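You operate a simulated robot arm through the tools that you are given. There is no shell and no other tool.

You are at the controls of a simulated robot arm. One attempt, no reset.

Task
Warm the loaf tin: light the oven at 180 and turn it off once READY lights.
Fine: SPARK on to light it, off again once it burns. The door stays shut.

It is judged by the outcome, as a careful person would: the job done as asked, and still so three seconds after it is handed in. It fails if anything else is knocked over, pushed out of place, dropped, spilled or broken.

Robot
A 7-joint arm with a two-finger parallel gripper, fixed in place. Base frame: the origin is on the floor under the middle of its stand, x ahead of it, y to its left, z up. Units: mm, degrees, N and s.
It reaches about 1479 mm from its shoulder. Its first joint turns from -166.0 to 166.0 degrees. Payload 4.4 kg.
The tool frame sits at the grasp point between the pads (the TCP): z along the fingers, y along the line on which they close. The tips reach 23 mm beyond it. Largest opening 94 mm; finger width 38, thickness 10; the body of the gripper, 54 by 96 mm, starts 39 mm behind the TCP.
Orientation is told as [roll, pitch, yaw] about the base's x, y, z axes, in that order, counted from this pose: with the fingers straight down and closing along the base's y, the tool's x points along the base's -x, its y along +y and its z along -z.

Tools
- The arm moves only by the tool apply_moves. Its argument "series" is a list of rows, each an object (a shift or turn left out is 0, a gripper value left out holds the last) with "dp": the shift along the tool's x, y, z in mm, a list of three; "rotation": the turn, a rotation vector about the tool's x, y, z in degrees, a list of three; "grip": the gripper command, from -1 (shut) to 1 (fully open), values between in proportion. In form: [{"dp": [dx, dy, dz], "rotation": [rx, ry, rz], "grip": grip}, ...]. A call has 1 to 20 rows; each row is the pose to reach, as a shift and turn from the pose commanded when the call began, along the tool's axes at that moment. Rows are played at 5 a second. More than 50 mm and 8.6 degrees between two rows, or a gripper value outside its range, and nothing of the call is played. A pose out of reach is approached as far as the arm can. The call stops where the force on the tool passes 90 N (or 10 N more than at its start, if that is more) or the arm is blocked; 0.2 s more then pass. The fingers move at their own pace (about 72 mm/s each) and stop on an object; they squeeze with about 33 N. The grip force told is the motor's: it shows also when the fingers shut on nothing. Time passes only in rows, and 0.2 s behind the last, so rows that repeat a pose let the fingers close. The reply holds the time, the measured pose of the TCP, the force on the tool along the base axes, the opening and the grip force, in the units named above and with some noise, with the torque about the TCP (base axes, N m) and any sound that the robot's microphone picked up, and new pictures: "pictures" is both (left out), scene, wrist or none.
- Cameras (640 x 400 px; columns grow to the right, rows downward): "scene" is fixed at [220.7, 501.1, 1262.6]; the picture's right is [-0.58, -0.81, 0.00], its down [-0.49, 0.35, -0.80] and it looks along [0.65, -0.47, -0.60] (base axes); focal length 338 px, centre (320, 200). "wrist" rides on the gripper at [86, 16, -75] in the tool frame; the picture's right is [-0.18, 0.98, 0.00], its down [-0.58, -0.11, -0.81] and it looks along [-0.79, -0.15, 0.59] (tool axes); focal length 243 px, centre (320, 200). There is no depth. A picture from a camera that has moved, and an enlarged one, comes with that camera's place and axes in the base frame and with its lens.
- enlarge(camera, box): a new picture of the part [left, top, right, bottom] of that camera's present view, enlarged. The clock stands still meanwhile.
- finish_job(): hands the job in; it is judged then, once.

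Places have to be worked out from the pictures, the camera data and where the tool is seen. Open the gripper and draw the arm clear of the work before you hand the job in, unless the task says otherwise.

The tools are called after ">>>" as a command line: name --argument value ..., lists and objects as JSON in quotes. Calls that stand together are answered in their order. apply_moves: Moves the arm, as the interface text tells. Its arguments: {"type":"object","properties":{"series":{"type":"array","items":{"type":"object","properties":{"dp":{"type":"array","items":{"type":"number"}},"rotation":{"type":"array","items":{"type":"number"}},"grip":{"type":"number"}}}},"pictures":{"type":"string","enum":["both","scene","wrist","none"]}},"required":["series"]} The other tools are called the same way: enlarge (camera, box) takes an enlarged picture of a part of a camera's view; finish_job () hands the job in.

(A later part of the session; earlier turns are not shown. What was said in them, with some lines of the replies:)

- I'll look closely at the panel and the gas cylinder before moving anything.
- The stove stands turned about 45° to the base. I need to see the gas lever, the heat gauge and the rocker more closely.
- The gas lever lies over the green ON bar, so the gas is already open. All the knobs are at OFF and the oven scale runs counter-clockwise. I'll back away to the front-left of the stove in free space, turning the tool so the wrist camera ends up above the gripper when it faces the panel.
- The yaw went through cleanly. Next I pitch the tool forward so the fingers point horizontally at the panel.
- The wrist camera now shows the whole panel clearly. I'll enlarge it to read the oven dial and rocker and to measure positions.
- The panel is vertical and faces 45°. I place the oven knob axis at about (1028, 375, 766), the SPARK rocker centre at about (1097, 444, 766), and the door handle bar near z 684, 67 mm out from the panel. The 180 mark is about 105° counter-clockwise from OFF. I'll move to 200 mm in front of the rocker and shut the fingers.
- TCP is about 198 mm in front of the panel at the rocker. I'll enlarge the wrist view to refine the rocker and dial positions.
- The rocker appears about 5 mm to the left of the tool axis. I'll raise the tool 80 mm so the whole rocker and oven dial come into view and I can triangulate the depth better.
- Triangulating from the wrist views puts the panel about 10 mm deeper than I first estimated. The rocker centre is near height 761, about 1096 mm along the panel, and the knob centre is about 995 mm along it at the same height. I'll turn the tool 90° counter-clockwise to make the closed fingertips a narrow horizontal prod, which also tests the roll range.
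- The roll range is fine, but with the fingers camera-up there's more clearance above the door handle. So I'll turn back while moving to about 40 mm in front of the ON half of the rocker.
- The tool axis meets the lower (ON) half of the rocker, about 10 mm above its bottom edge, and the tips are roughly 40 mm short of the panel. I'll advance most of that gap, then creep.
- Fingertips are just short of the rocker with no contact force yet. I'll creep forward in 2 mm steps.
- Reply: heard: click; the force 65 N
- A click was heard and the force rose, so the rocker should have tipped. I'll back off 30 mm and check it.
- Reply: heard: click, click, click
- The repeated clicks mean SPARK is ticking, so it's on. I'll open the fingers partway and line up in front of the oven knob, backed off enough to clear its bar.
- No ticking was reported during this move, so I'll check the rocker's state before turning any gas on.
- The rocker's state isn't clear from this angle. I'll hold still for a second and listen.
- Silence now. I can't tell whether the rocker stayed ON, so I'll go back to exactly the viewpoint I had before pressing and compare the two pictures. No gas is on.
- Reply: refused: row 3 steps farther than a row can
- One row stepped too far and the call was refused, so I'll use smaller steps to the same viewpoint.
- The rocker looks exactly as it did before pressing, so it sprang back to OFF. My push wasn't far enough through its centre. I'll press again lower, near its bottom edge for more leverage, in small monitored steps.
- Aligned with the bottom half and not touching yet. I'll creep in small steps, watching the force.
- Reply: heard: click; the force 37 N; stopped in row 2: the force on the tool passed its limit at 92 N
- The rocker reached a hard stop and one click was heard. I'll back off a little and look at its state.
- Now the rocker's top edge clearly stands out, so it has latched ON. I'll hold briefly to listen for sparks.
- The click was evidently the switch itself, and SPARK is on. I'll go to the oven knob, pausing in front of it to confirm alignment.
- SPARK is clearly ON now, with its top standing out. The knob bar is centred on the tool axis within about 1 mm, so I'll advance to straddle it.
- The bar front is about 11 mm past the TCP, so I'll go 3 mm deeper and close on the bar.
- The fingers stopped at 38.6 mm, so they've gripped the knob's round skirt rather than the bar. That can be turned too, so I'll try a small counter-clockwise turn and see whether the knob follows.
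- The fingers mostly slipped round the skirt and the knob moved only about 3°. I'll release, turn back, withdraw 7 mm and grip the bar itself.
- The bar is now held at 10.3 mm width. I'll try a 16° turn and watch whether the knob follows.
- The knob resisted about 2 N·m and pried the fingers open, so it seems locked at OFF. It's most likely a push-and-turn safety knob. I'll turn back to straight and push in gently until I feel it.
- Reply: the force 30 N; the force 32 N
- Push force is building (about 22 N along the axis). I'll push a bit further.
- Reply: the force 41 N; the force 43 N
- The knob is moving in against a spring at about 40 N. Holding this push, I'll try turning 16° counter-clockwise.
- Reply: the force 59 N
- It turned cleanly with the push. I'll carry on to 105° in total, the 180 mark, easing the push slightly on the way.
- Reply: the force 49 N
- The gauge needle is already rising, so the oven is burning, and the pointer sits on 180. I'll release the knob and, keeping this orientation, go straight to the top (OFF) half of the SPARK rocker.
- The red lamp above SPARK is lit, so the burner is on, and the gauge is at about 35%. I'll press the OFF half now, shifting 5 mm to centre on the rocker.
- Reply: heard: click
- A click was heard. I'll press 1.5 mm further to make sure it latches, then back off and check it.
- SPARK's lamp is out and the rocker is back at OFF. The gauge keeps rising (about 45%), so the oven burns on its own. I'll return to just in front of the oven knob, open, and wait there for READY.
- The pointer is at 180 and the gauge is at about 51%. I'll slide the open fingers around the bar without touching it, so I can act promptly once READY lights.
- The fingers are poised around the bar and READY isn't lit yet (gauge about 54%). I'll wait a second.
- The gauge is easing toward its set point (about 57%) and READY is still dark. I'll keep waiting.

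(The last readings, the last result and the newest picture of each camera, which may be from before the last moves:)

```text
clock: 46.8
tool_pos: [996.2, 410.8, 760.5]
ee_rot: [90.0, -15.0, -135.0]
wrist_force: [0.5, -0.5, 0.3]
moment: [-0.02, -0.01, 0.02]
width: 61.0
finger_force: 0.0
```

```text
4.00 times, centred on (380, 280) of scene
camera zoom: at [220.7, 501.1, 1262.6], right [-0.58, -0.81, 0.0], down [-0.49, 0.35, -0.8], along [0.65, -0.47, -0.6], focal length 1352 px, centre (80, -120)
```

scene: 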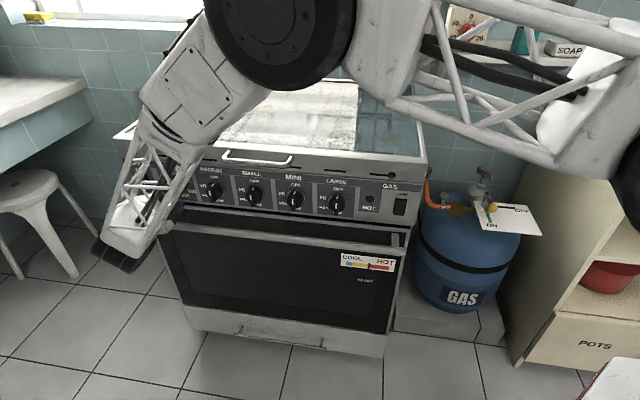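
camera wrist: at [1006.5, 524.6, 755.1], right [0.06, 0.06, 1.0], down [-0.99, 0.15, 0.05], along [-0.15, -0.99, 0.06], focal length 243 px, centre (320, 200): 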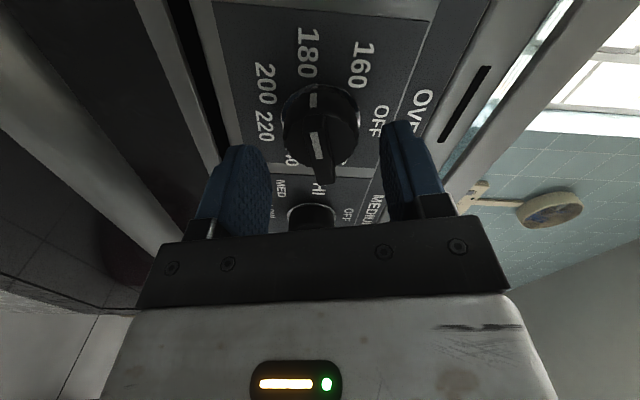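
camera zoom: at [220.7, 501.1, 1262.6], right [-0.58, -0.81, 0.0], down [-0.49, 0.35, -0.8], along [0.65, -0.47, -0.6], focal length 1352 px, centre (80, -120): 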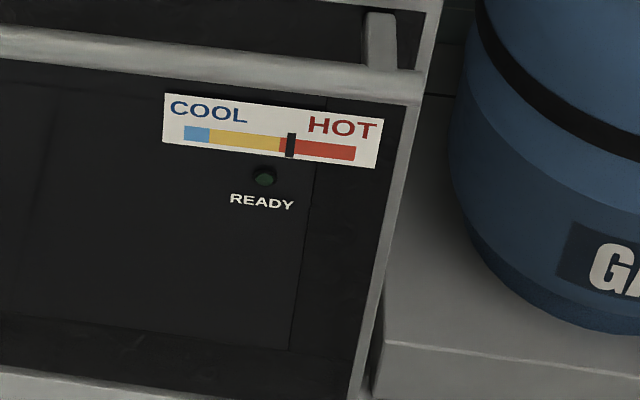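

The needle is creeping into the red (about 62%) with READY still dark. I'll carry on waiting.

>>> apply_moves --series '[{"dp": [0, 0, 0]}, {"dp": [0, 0, 0]}, {"dp": [0, 0, 0]}, {"dp": [0, 0, 0]}, {"dp": [0, 0, 0]}]' --pictures "none"

>>> enlarge --camera "scene" --box '[300, 230, 460, 330]'

```text
clock: 48.0
tool_pos: [996.7, 411.3, 761.6]
ee_rot: [90.0, -15.0, -135.1]
wrist_force: [0.6, -0.1, 0.6]
moment: [0.02, 0.01, 0.0]
width: 61.2
finger_force: 0.1
```

```text
4.00 times, centred on (380, 280) of scene
camera zoom: at [220.7, 501.1, 1262.6], right [-0.58, -0.81, 0.0], down [-0.49, 0.35, -0.8], along [0.65, -0.47, -0.6], focal length 1352 px, centre (80, -120)
```

zoom: 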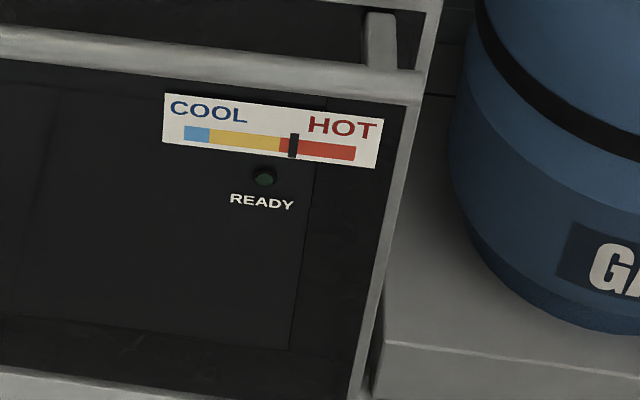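

>>> apply_moves --series '[{"dp": [0, 0, 0]}, {"dp": [0, 0, 0]}, {"dp": [0, 0, 0]}, {"dp": [0, 0, 0]}, {"dp": [0, 0, 0]}, {"dp": [0, 0, 0]}, {"dp": [0, 0, 0]}]' --pictures "none"

>>> enlarge --camera "scene" --box '[300, 230, 460, 330]'

```text
clock: 49.6
tool_pos: [997.0, 410.4, 760.7]
ee_rot: [90.0, -15.1, -135.0]
wrist_force: [-0.2, -0.1, -0.2]
moment: [-0.02, 0.0, -0.01]
width: 61.3
finger_force: 0.1
```

```text
4.00 times, centred on (380, 280) of scene
camera zoom: at [220.7, 501.1, 1262.6], right [-0.58, -0.81, 0.0], down [-0.49, 0.35, -0.8], along [0.65, -0.47, -0.6], focal length 1352 px, centre (80, -120)
```

zoom: 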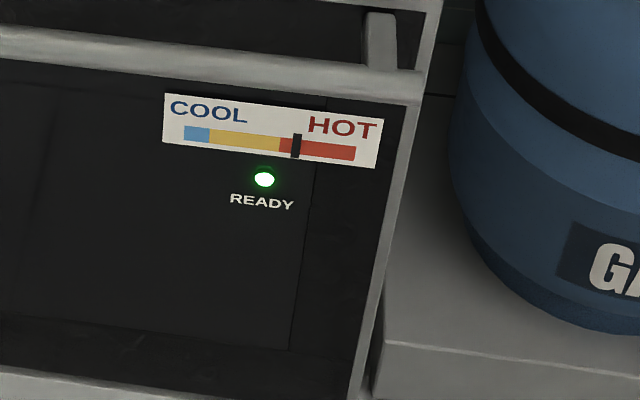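

READY is lit. I'll close on the bar and start turning clockwise back toward OFF.

>>> apply_moves --series '[{"dp": [0, 0, 0], "grip": -1}, {"dp": [0, 0, 0], "grip": -1}, {"dp": [0, 0, 0], "grip": -1}, {"dp": [0, 0, 0], "rotation": [0, 0, 6], "grip": -1}, {"dp": [0, 0, 0], "rotation": [0, 0, 12], "grip": -1}]' --pictures "wrist"

>>> enlarge --camera "wrist" --box '[200, 40, 440, 190]'

```text
clock: 50.8
tool_pos: [996.8, 411.5, 761.7]
ee_rot: [89.9, -3.1, -135.0]
wrist_force: [9.3, 4.5, 3.3]
moment: [-0.05, -0.07, 0.03]
width: 10.3
finger_force: 45.5
camera wrist: at [1006.0, 524.6, 774.0], right [-0.09, -0.09, 0.99], down [-0.98, 0.15, -0.08], along [-0.15, -0.98, -0.11], focal length 243 px, centre (320, 200)
```

wrist: 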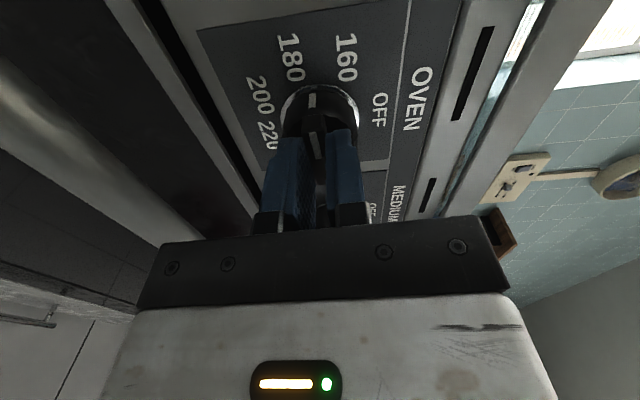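

```text
2.67 times, centred on (320, 115) of wrist
camera zoom: at [1006.0, 524.6, 774.0], right [-0.09, -0.09, 0.99], down [-0.98, 0.15, -0.08], along [-0.15, -0.98, -0.11], focal length 647 px, centre (320, 427)
```

zoom: 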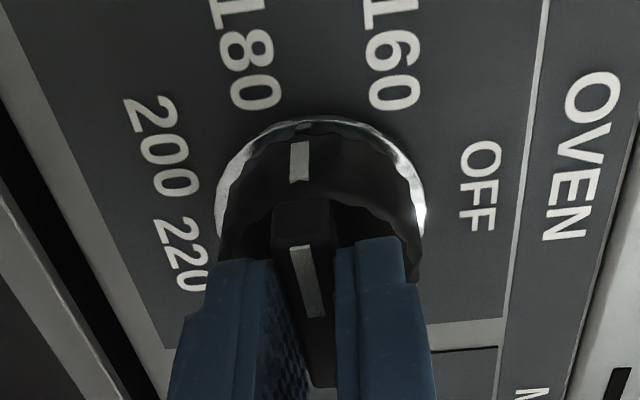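

It turns freely. I'll continue the remaining 93° to OFF.

>>> apply_moves --series '[{"rotation": [0, 0, 7.8]}, {"rotation": [0, 0, 15.6]}, {"rotation": [0, 0, 23.4]}, {"rotation": [0, 0, 31.2]}, {"rotation": [0, 0, 39]}, {"rotation": [0, 0, 46.8]}, {"rotation": [0, 0, 54.6]}, {"rotation": [0, 0, 62.4]}, {"rotation": [0, 0, 70.2]}, {"rotation": [0, 0, 78]}, {"rotation": [0, 0, 85.8]}, {"rotation": [0, 0, 93]}]' --pictures "both"

>>> enlarge --camera "wrist" --box '[200, 40, 440, 190]'

>>> enlarge --camera "scene" --box '[300, 230, 460, 330]'

```text
clock: 53.4
tool_pos: [996.5, 410.0, 763.4]
ee_rot: [-99.0, 90.1, 36.0]
wrist_force: [8.4, -0.5, 18.7]
moment: [-0.39, -0.37, 0.1]
width: 10.3
finger_force: 45.1
camera wrist: at [932.6, 451.3, 849.0], right [-0.69, -0.7, -0.18], down [-0.49, 0.65, -0.58], along [0.52, -0.31, -0.79], focal length 243 px, centre (320, 200)
```

scene: 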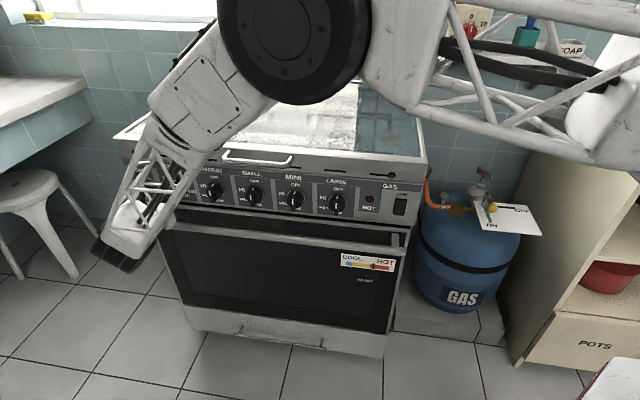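
wrist: 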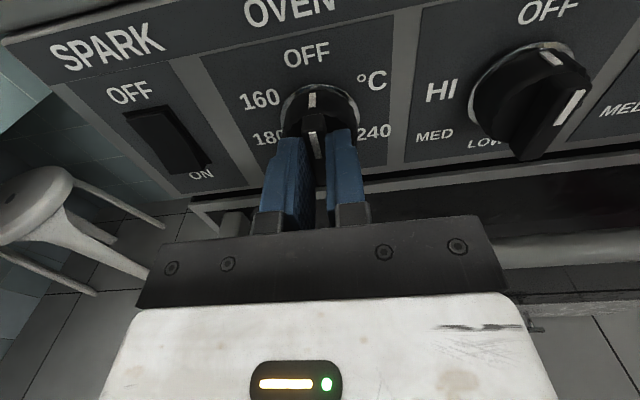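

```text
2.67 times, centred on (320, 115) of wrist
camera zoom: at [932.6, 451.3, 849.0], right [-0.69, -0.7, -0.18], down [-0.49, 0.65, -0.58], along [0.52, -0.31, -0.79], focal length 647 px, centre (320, 427)
```

zoom: 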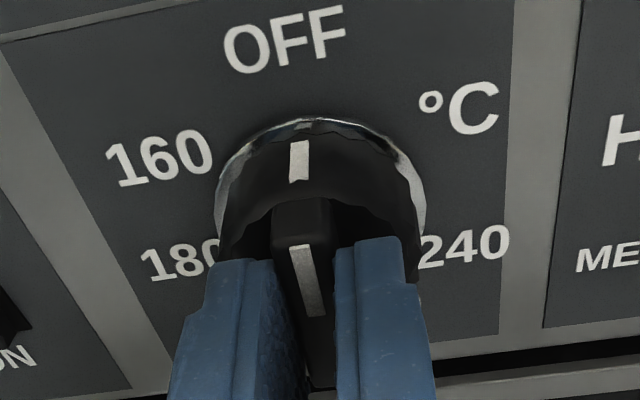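

```text
4.00 times, centred on (380, 280) of scene
camera zoom: at [220.7, 501.1, 1262.6], right [-0.58, -0.81, 0.0], down [-0.49, 0.35, -0.8], along [0.65, -0.47, -0.6], focal length 1352 px, centre (80, -120)
```

zoom: 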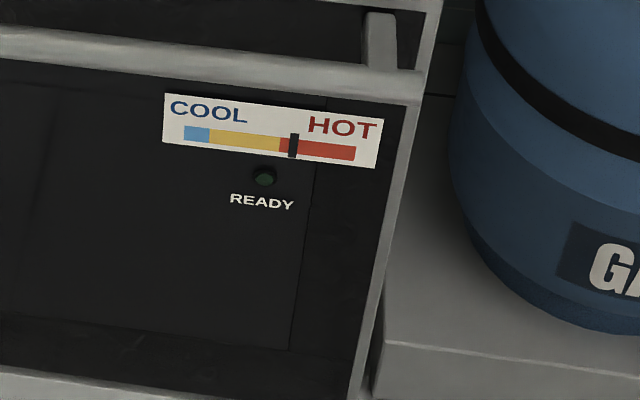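

READY went out and the needle is falling, so the flame is off. I'll nudge 3° further to make sure the knob is seated at its OFF stop, then release and back straight out.

>>> apply_moves --series '[{"rotation": [0, 0, 3]}, {"rotation": [0, 0, 3]}, {"rotation": [0, 0, 0]}, {"rotation": [0, 0, 0], "grip": 0.3}, {"dp": [0, 0, 0], "grip": 0.3}, {"dp": [0, 0, -25], "grip": 0.3}, {"dp": [0, 0, -50], "grip": 0.3}]' --pictures "both"

>>> enlarge --camera "wrist" --box '[200, 0, 440, 150]'

>>> enlarge --camera "scene" --box '[300, 230, 460, 330]'

```text
clock: 55.0
tool_pos: [961.8, 446.5, 761.7]
ee_rot: [82.2, 89.9, -142.8]
wrist_force: [-1.0, -1.1, -0.6]
moment: [0.02, -0.01, -0.01]
width: 60.9
finger_force: 0.1
camera wrist: at [898.3, 486.9, 848.5], right [-0.7, -0.7, -0.18], down [-0.49, 0.65, -0.58], along [0.52, -0.31, -0.79], focal length 243 px, centre (320, 200)
```

scene: 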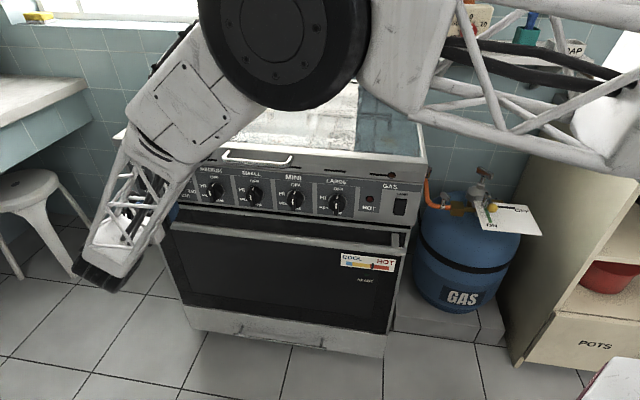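
wrist: 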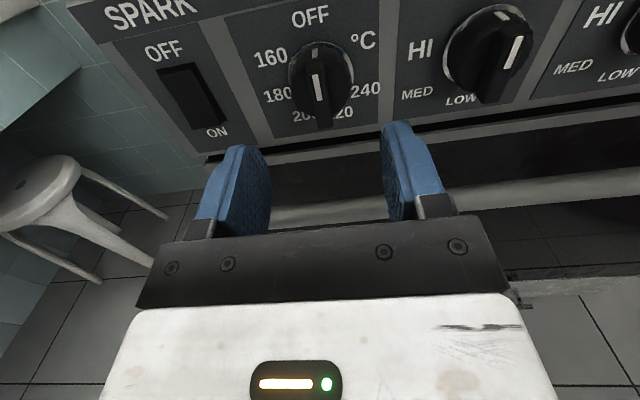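

```text
2.67 times, centred on (320, 75) of wrist
camera zoom: at [898.3, 486.9, 848.5], right [-0.7, -0.7, -0.18], down [-0.49, 0.65, -0.58], along [0.52, -0.31, -0.79], focal length 647 px, centre (320, 533)
```

zoom: 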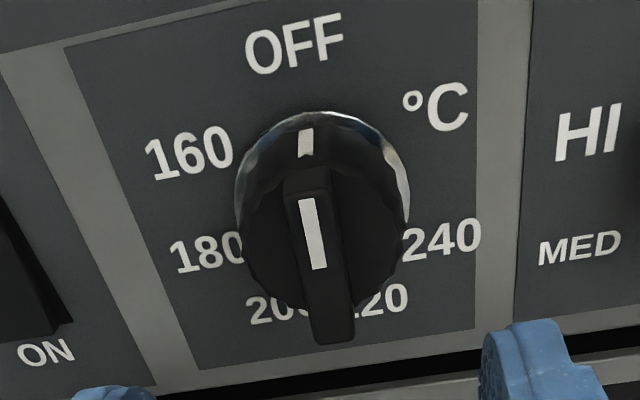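

```text
4.00 times, centred on (380, 280) of scene
camera zoom: at [220.7, 501.1, 1262.6], right [-0.58, -0.81, 0.0], down [-0.49, 0.35, -0.8], along [0.65, -0.47, -0.6], focal length 1352 px, centre (80, -120)
```

zoom: 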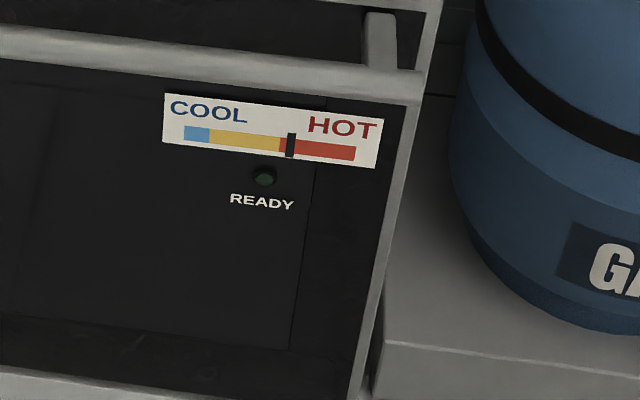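

The knob points at OFF and the gauge is cooling. I'll draw the arm back to the earlier reference viewpoint, gripper fully open, and compare the rocker and lamps with the start.

>>> apply_moves --series '[{"dp": [10, -5, -35], "grip": 1}, {"dp": [30, -25, -60], "grip": 1}, {"dp": [48, -50, -85], "grip": 1}, {"dp": [66, -75, -100], "grip": 1}, {"dp": [84, -99, -110], "grip": 1}, {"dp": [84, -99, -110], "grip": 1}]' --pictures "both"

>>> enlarge --camera "wrist" --box '[280, 50, 440, 150]'

>>> enlarge --camera "wrist" --box '[240, 0, 560, 200]'

>>> enlarge --camera "scene" --box '[120, 140, 440, 340]'

```text
clock: 56.4
tool_pos: [954.5, 594.5, 846.5]
ee_rot: [84.5, 89.9, -140.6]
wrist_force: [1.4, -1.6, 0.1]
moment: [0.0, -0.01, 0.02]
width: 94.0
finger_force: 0.2
camera wrist: at [890.4, 635.2, 933.4], right [-0.69, -0.7, -0.18], down [-0.49, 0.65, -0.58], along [0.52, -0.31, -0.79], focal length 243 px, centre (320, 200)
```

scene: 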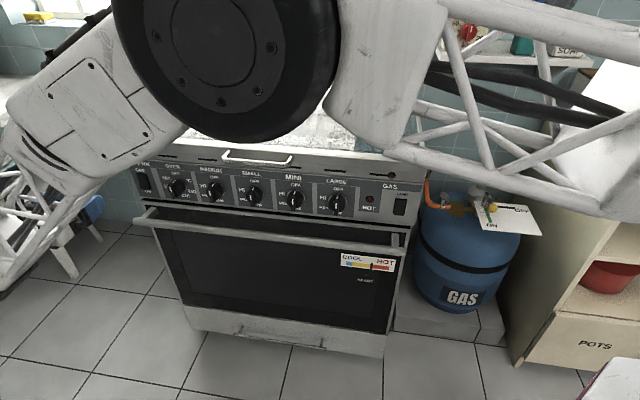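
wrist: 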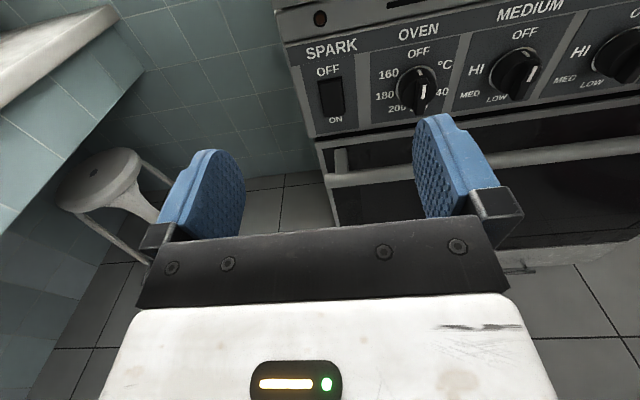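

```text
4.00 times, centred on (360, 100) of wrist
camera zoom: at [890.4, 635.2, 933.4], right [-0.69, -0.7, -0.18], down [-0.49, 0.65, -0.58], along [0.52, -0.31, -0.79], focal length 970 px, centre (160, 600)
```

zoom: 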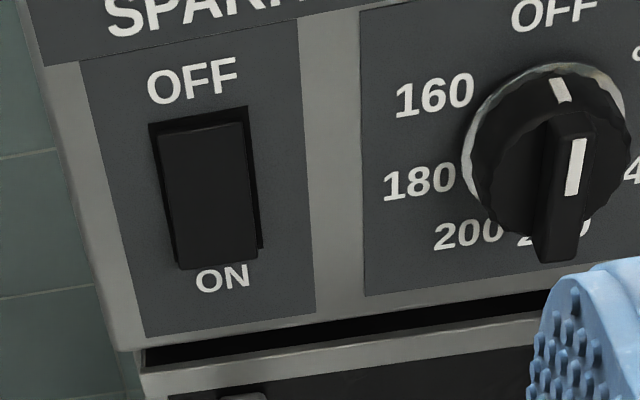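

```text
2.00 times, centred on (400, 100) of wrist
camera zoom: at [890.4, 635.2, 933.4], right [-0.69, -0.7, -0.18], down [-0.49, 0.65, -0.58], along [0.52, -0.31, -0.79], focal length 485 px, centre (160, 400)
```

zoom: 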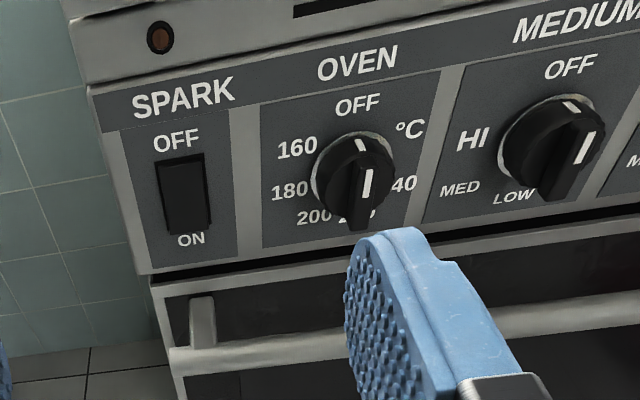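

```text
2.00 times, centred on (280, 240) of scene
camera zoom: at [220.7, 501.1, 1262.6], right [-0.58, -0.81, 0.0], down [-0.49, 0.35, -0.8], along [0.65, -0.47, -0.6], focal length 676 px, centre (400, 120)
```

zoom: 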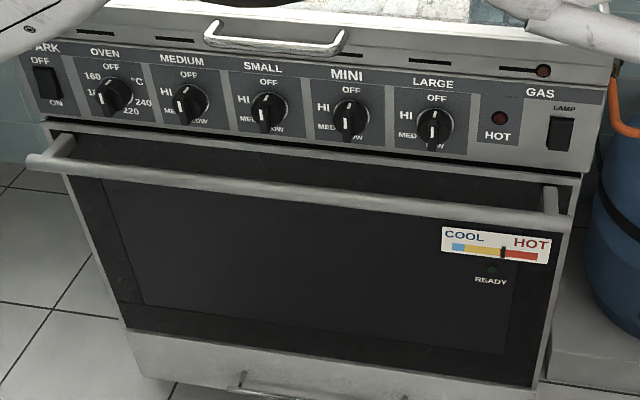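

Everything is back as it was at the start: SPARK off, oven at OFF, lamps dark, door shut, and the gauge falling. I'll draw back a little further, check once more, then hand in.

>>> apply_moves --series '[{"dp": [10, 0, -30]}, {"dp": [20, 0, -60]}, {"dp": [30, 0, -90]}, {"dp": [30, 0, -90]}, {"dp": [30, 0, -90]}]' --pictures "both"

>>> enlarge --camera "scene" --box '[300, 230, 460, 330]'

```text
clock: 57.6
tool_pos: [890.3, 660.3, 875.3]
ee_rot: [80.0, 89.9, -145.2]
wrist_force: [0.9, 0.0, -0.4]
moment: [-0.01, 0.0, 0.01]
width: 94.1
finger_force: 0.0
camera wrist: at [826.2, 700.2, 962.7], right [-0.69, -0.7, -0.18], down [-0.49, 0.65, -0.58], along [0.52, -0.31, -0.79], focal length 243 px, centre (320, 200)
```

scene: 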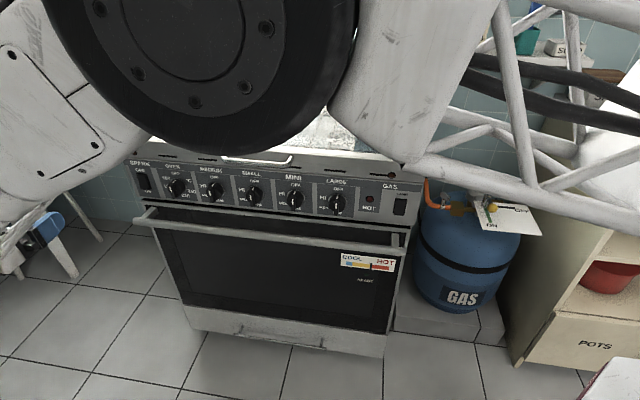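
wrist: 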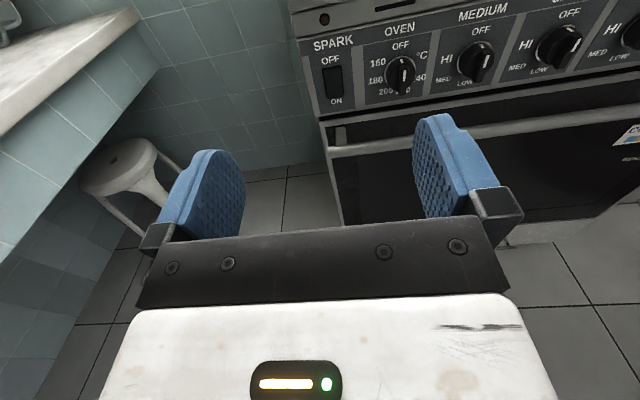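

```text
4.00 times, centred on (380, 280) of scene
camera zoom: at [220.7, 501.1, 1262.6], right [-0.58, -0.81, 0.0], down [-0.49, 0.35, -0.8], along [0.65, -0.47, -0.6], focal length 1352 px, centre (80, -120)
```

zoom: 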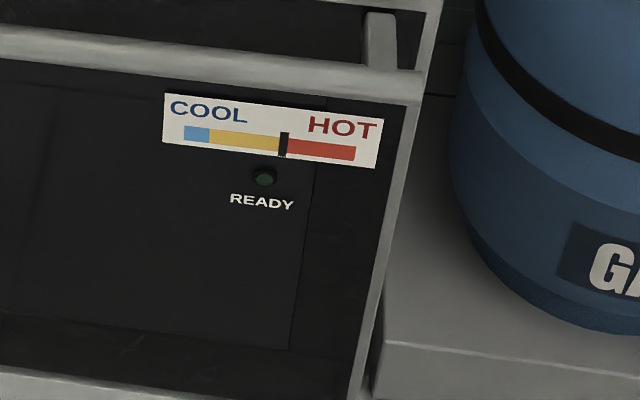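

The oven was lit at 180, READY came on, and the oven is now off and cooling. SPARK is off, the door is shut, and the gripper is open and clear, so I'm handing the job in.

>>> finish_job

```text
The job is handed in.
```

The loaf tin is warmed: I lit the oven at 180, waited for READY to light, and then turned the oven off.

- **Lighting:** My first press on SPARK sprang back to off. The second press latched, and I turned the oven knob while SPARK was on. The knob has to be pushed in before it will turn from OFF.
- **SPARK:** I switched it off at about 41 s on the clock, once the heat gauge was rising. The lamp above it went out and the gauge kept climbing.
- **READY:** It was lit when I checked at about 50 s, and the knob was back at OFF by about 53 s. READY has since gone out and the gauge is falling.
- **How it was left:** The door stayed shut throughout, and I didn't touch the other knobs. The gas lever was already at ON when I started, so I left it there. Nothing looked moved or knocked, and the arm is clear with the gripper open.
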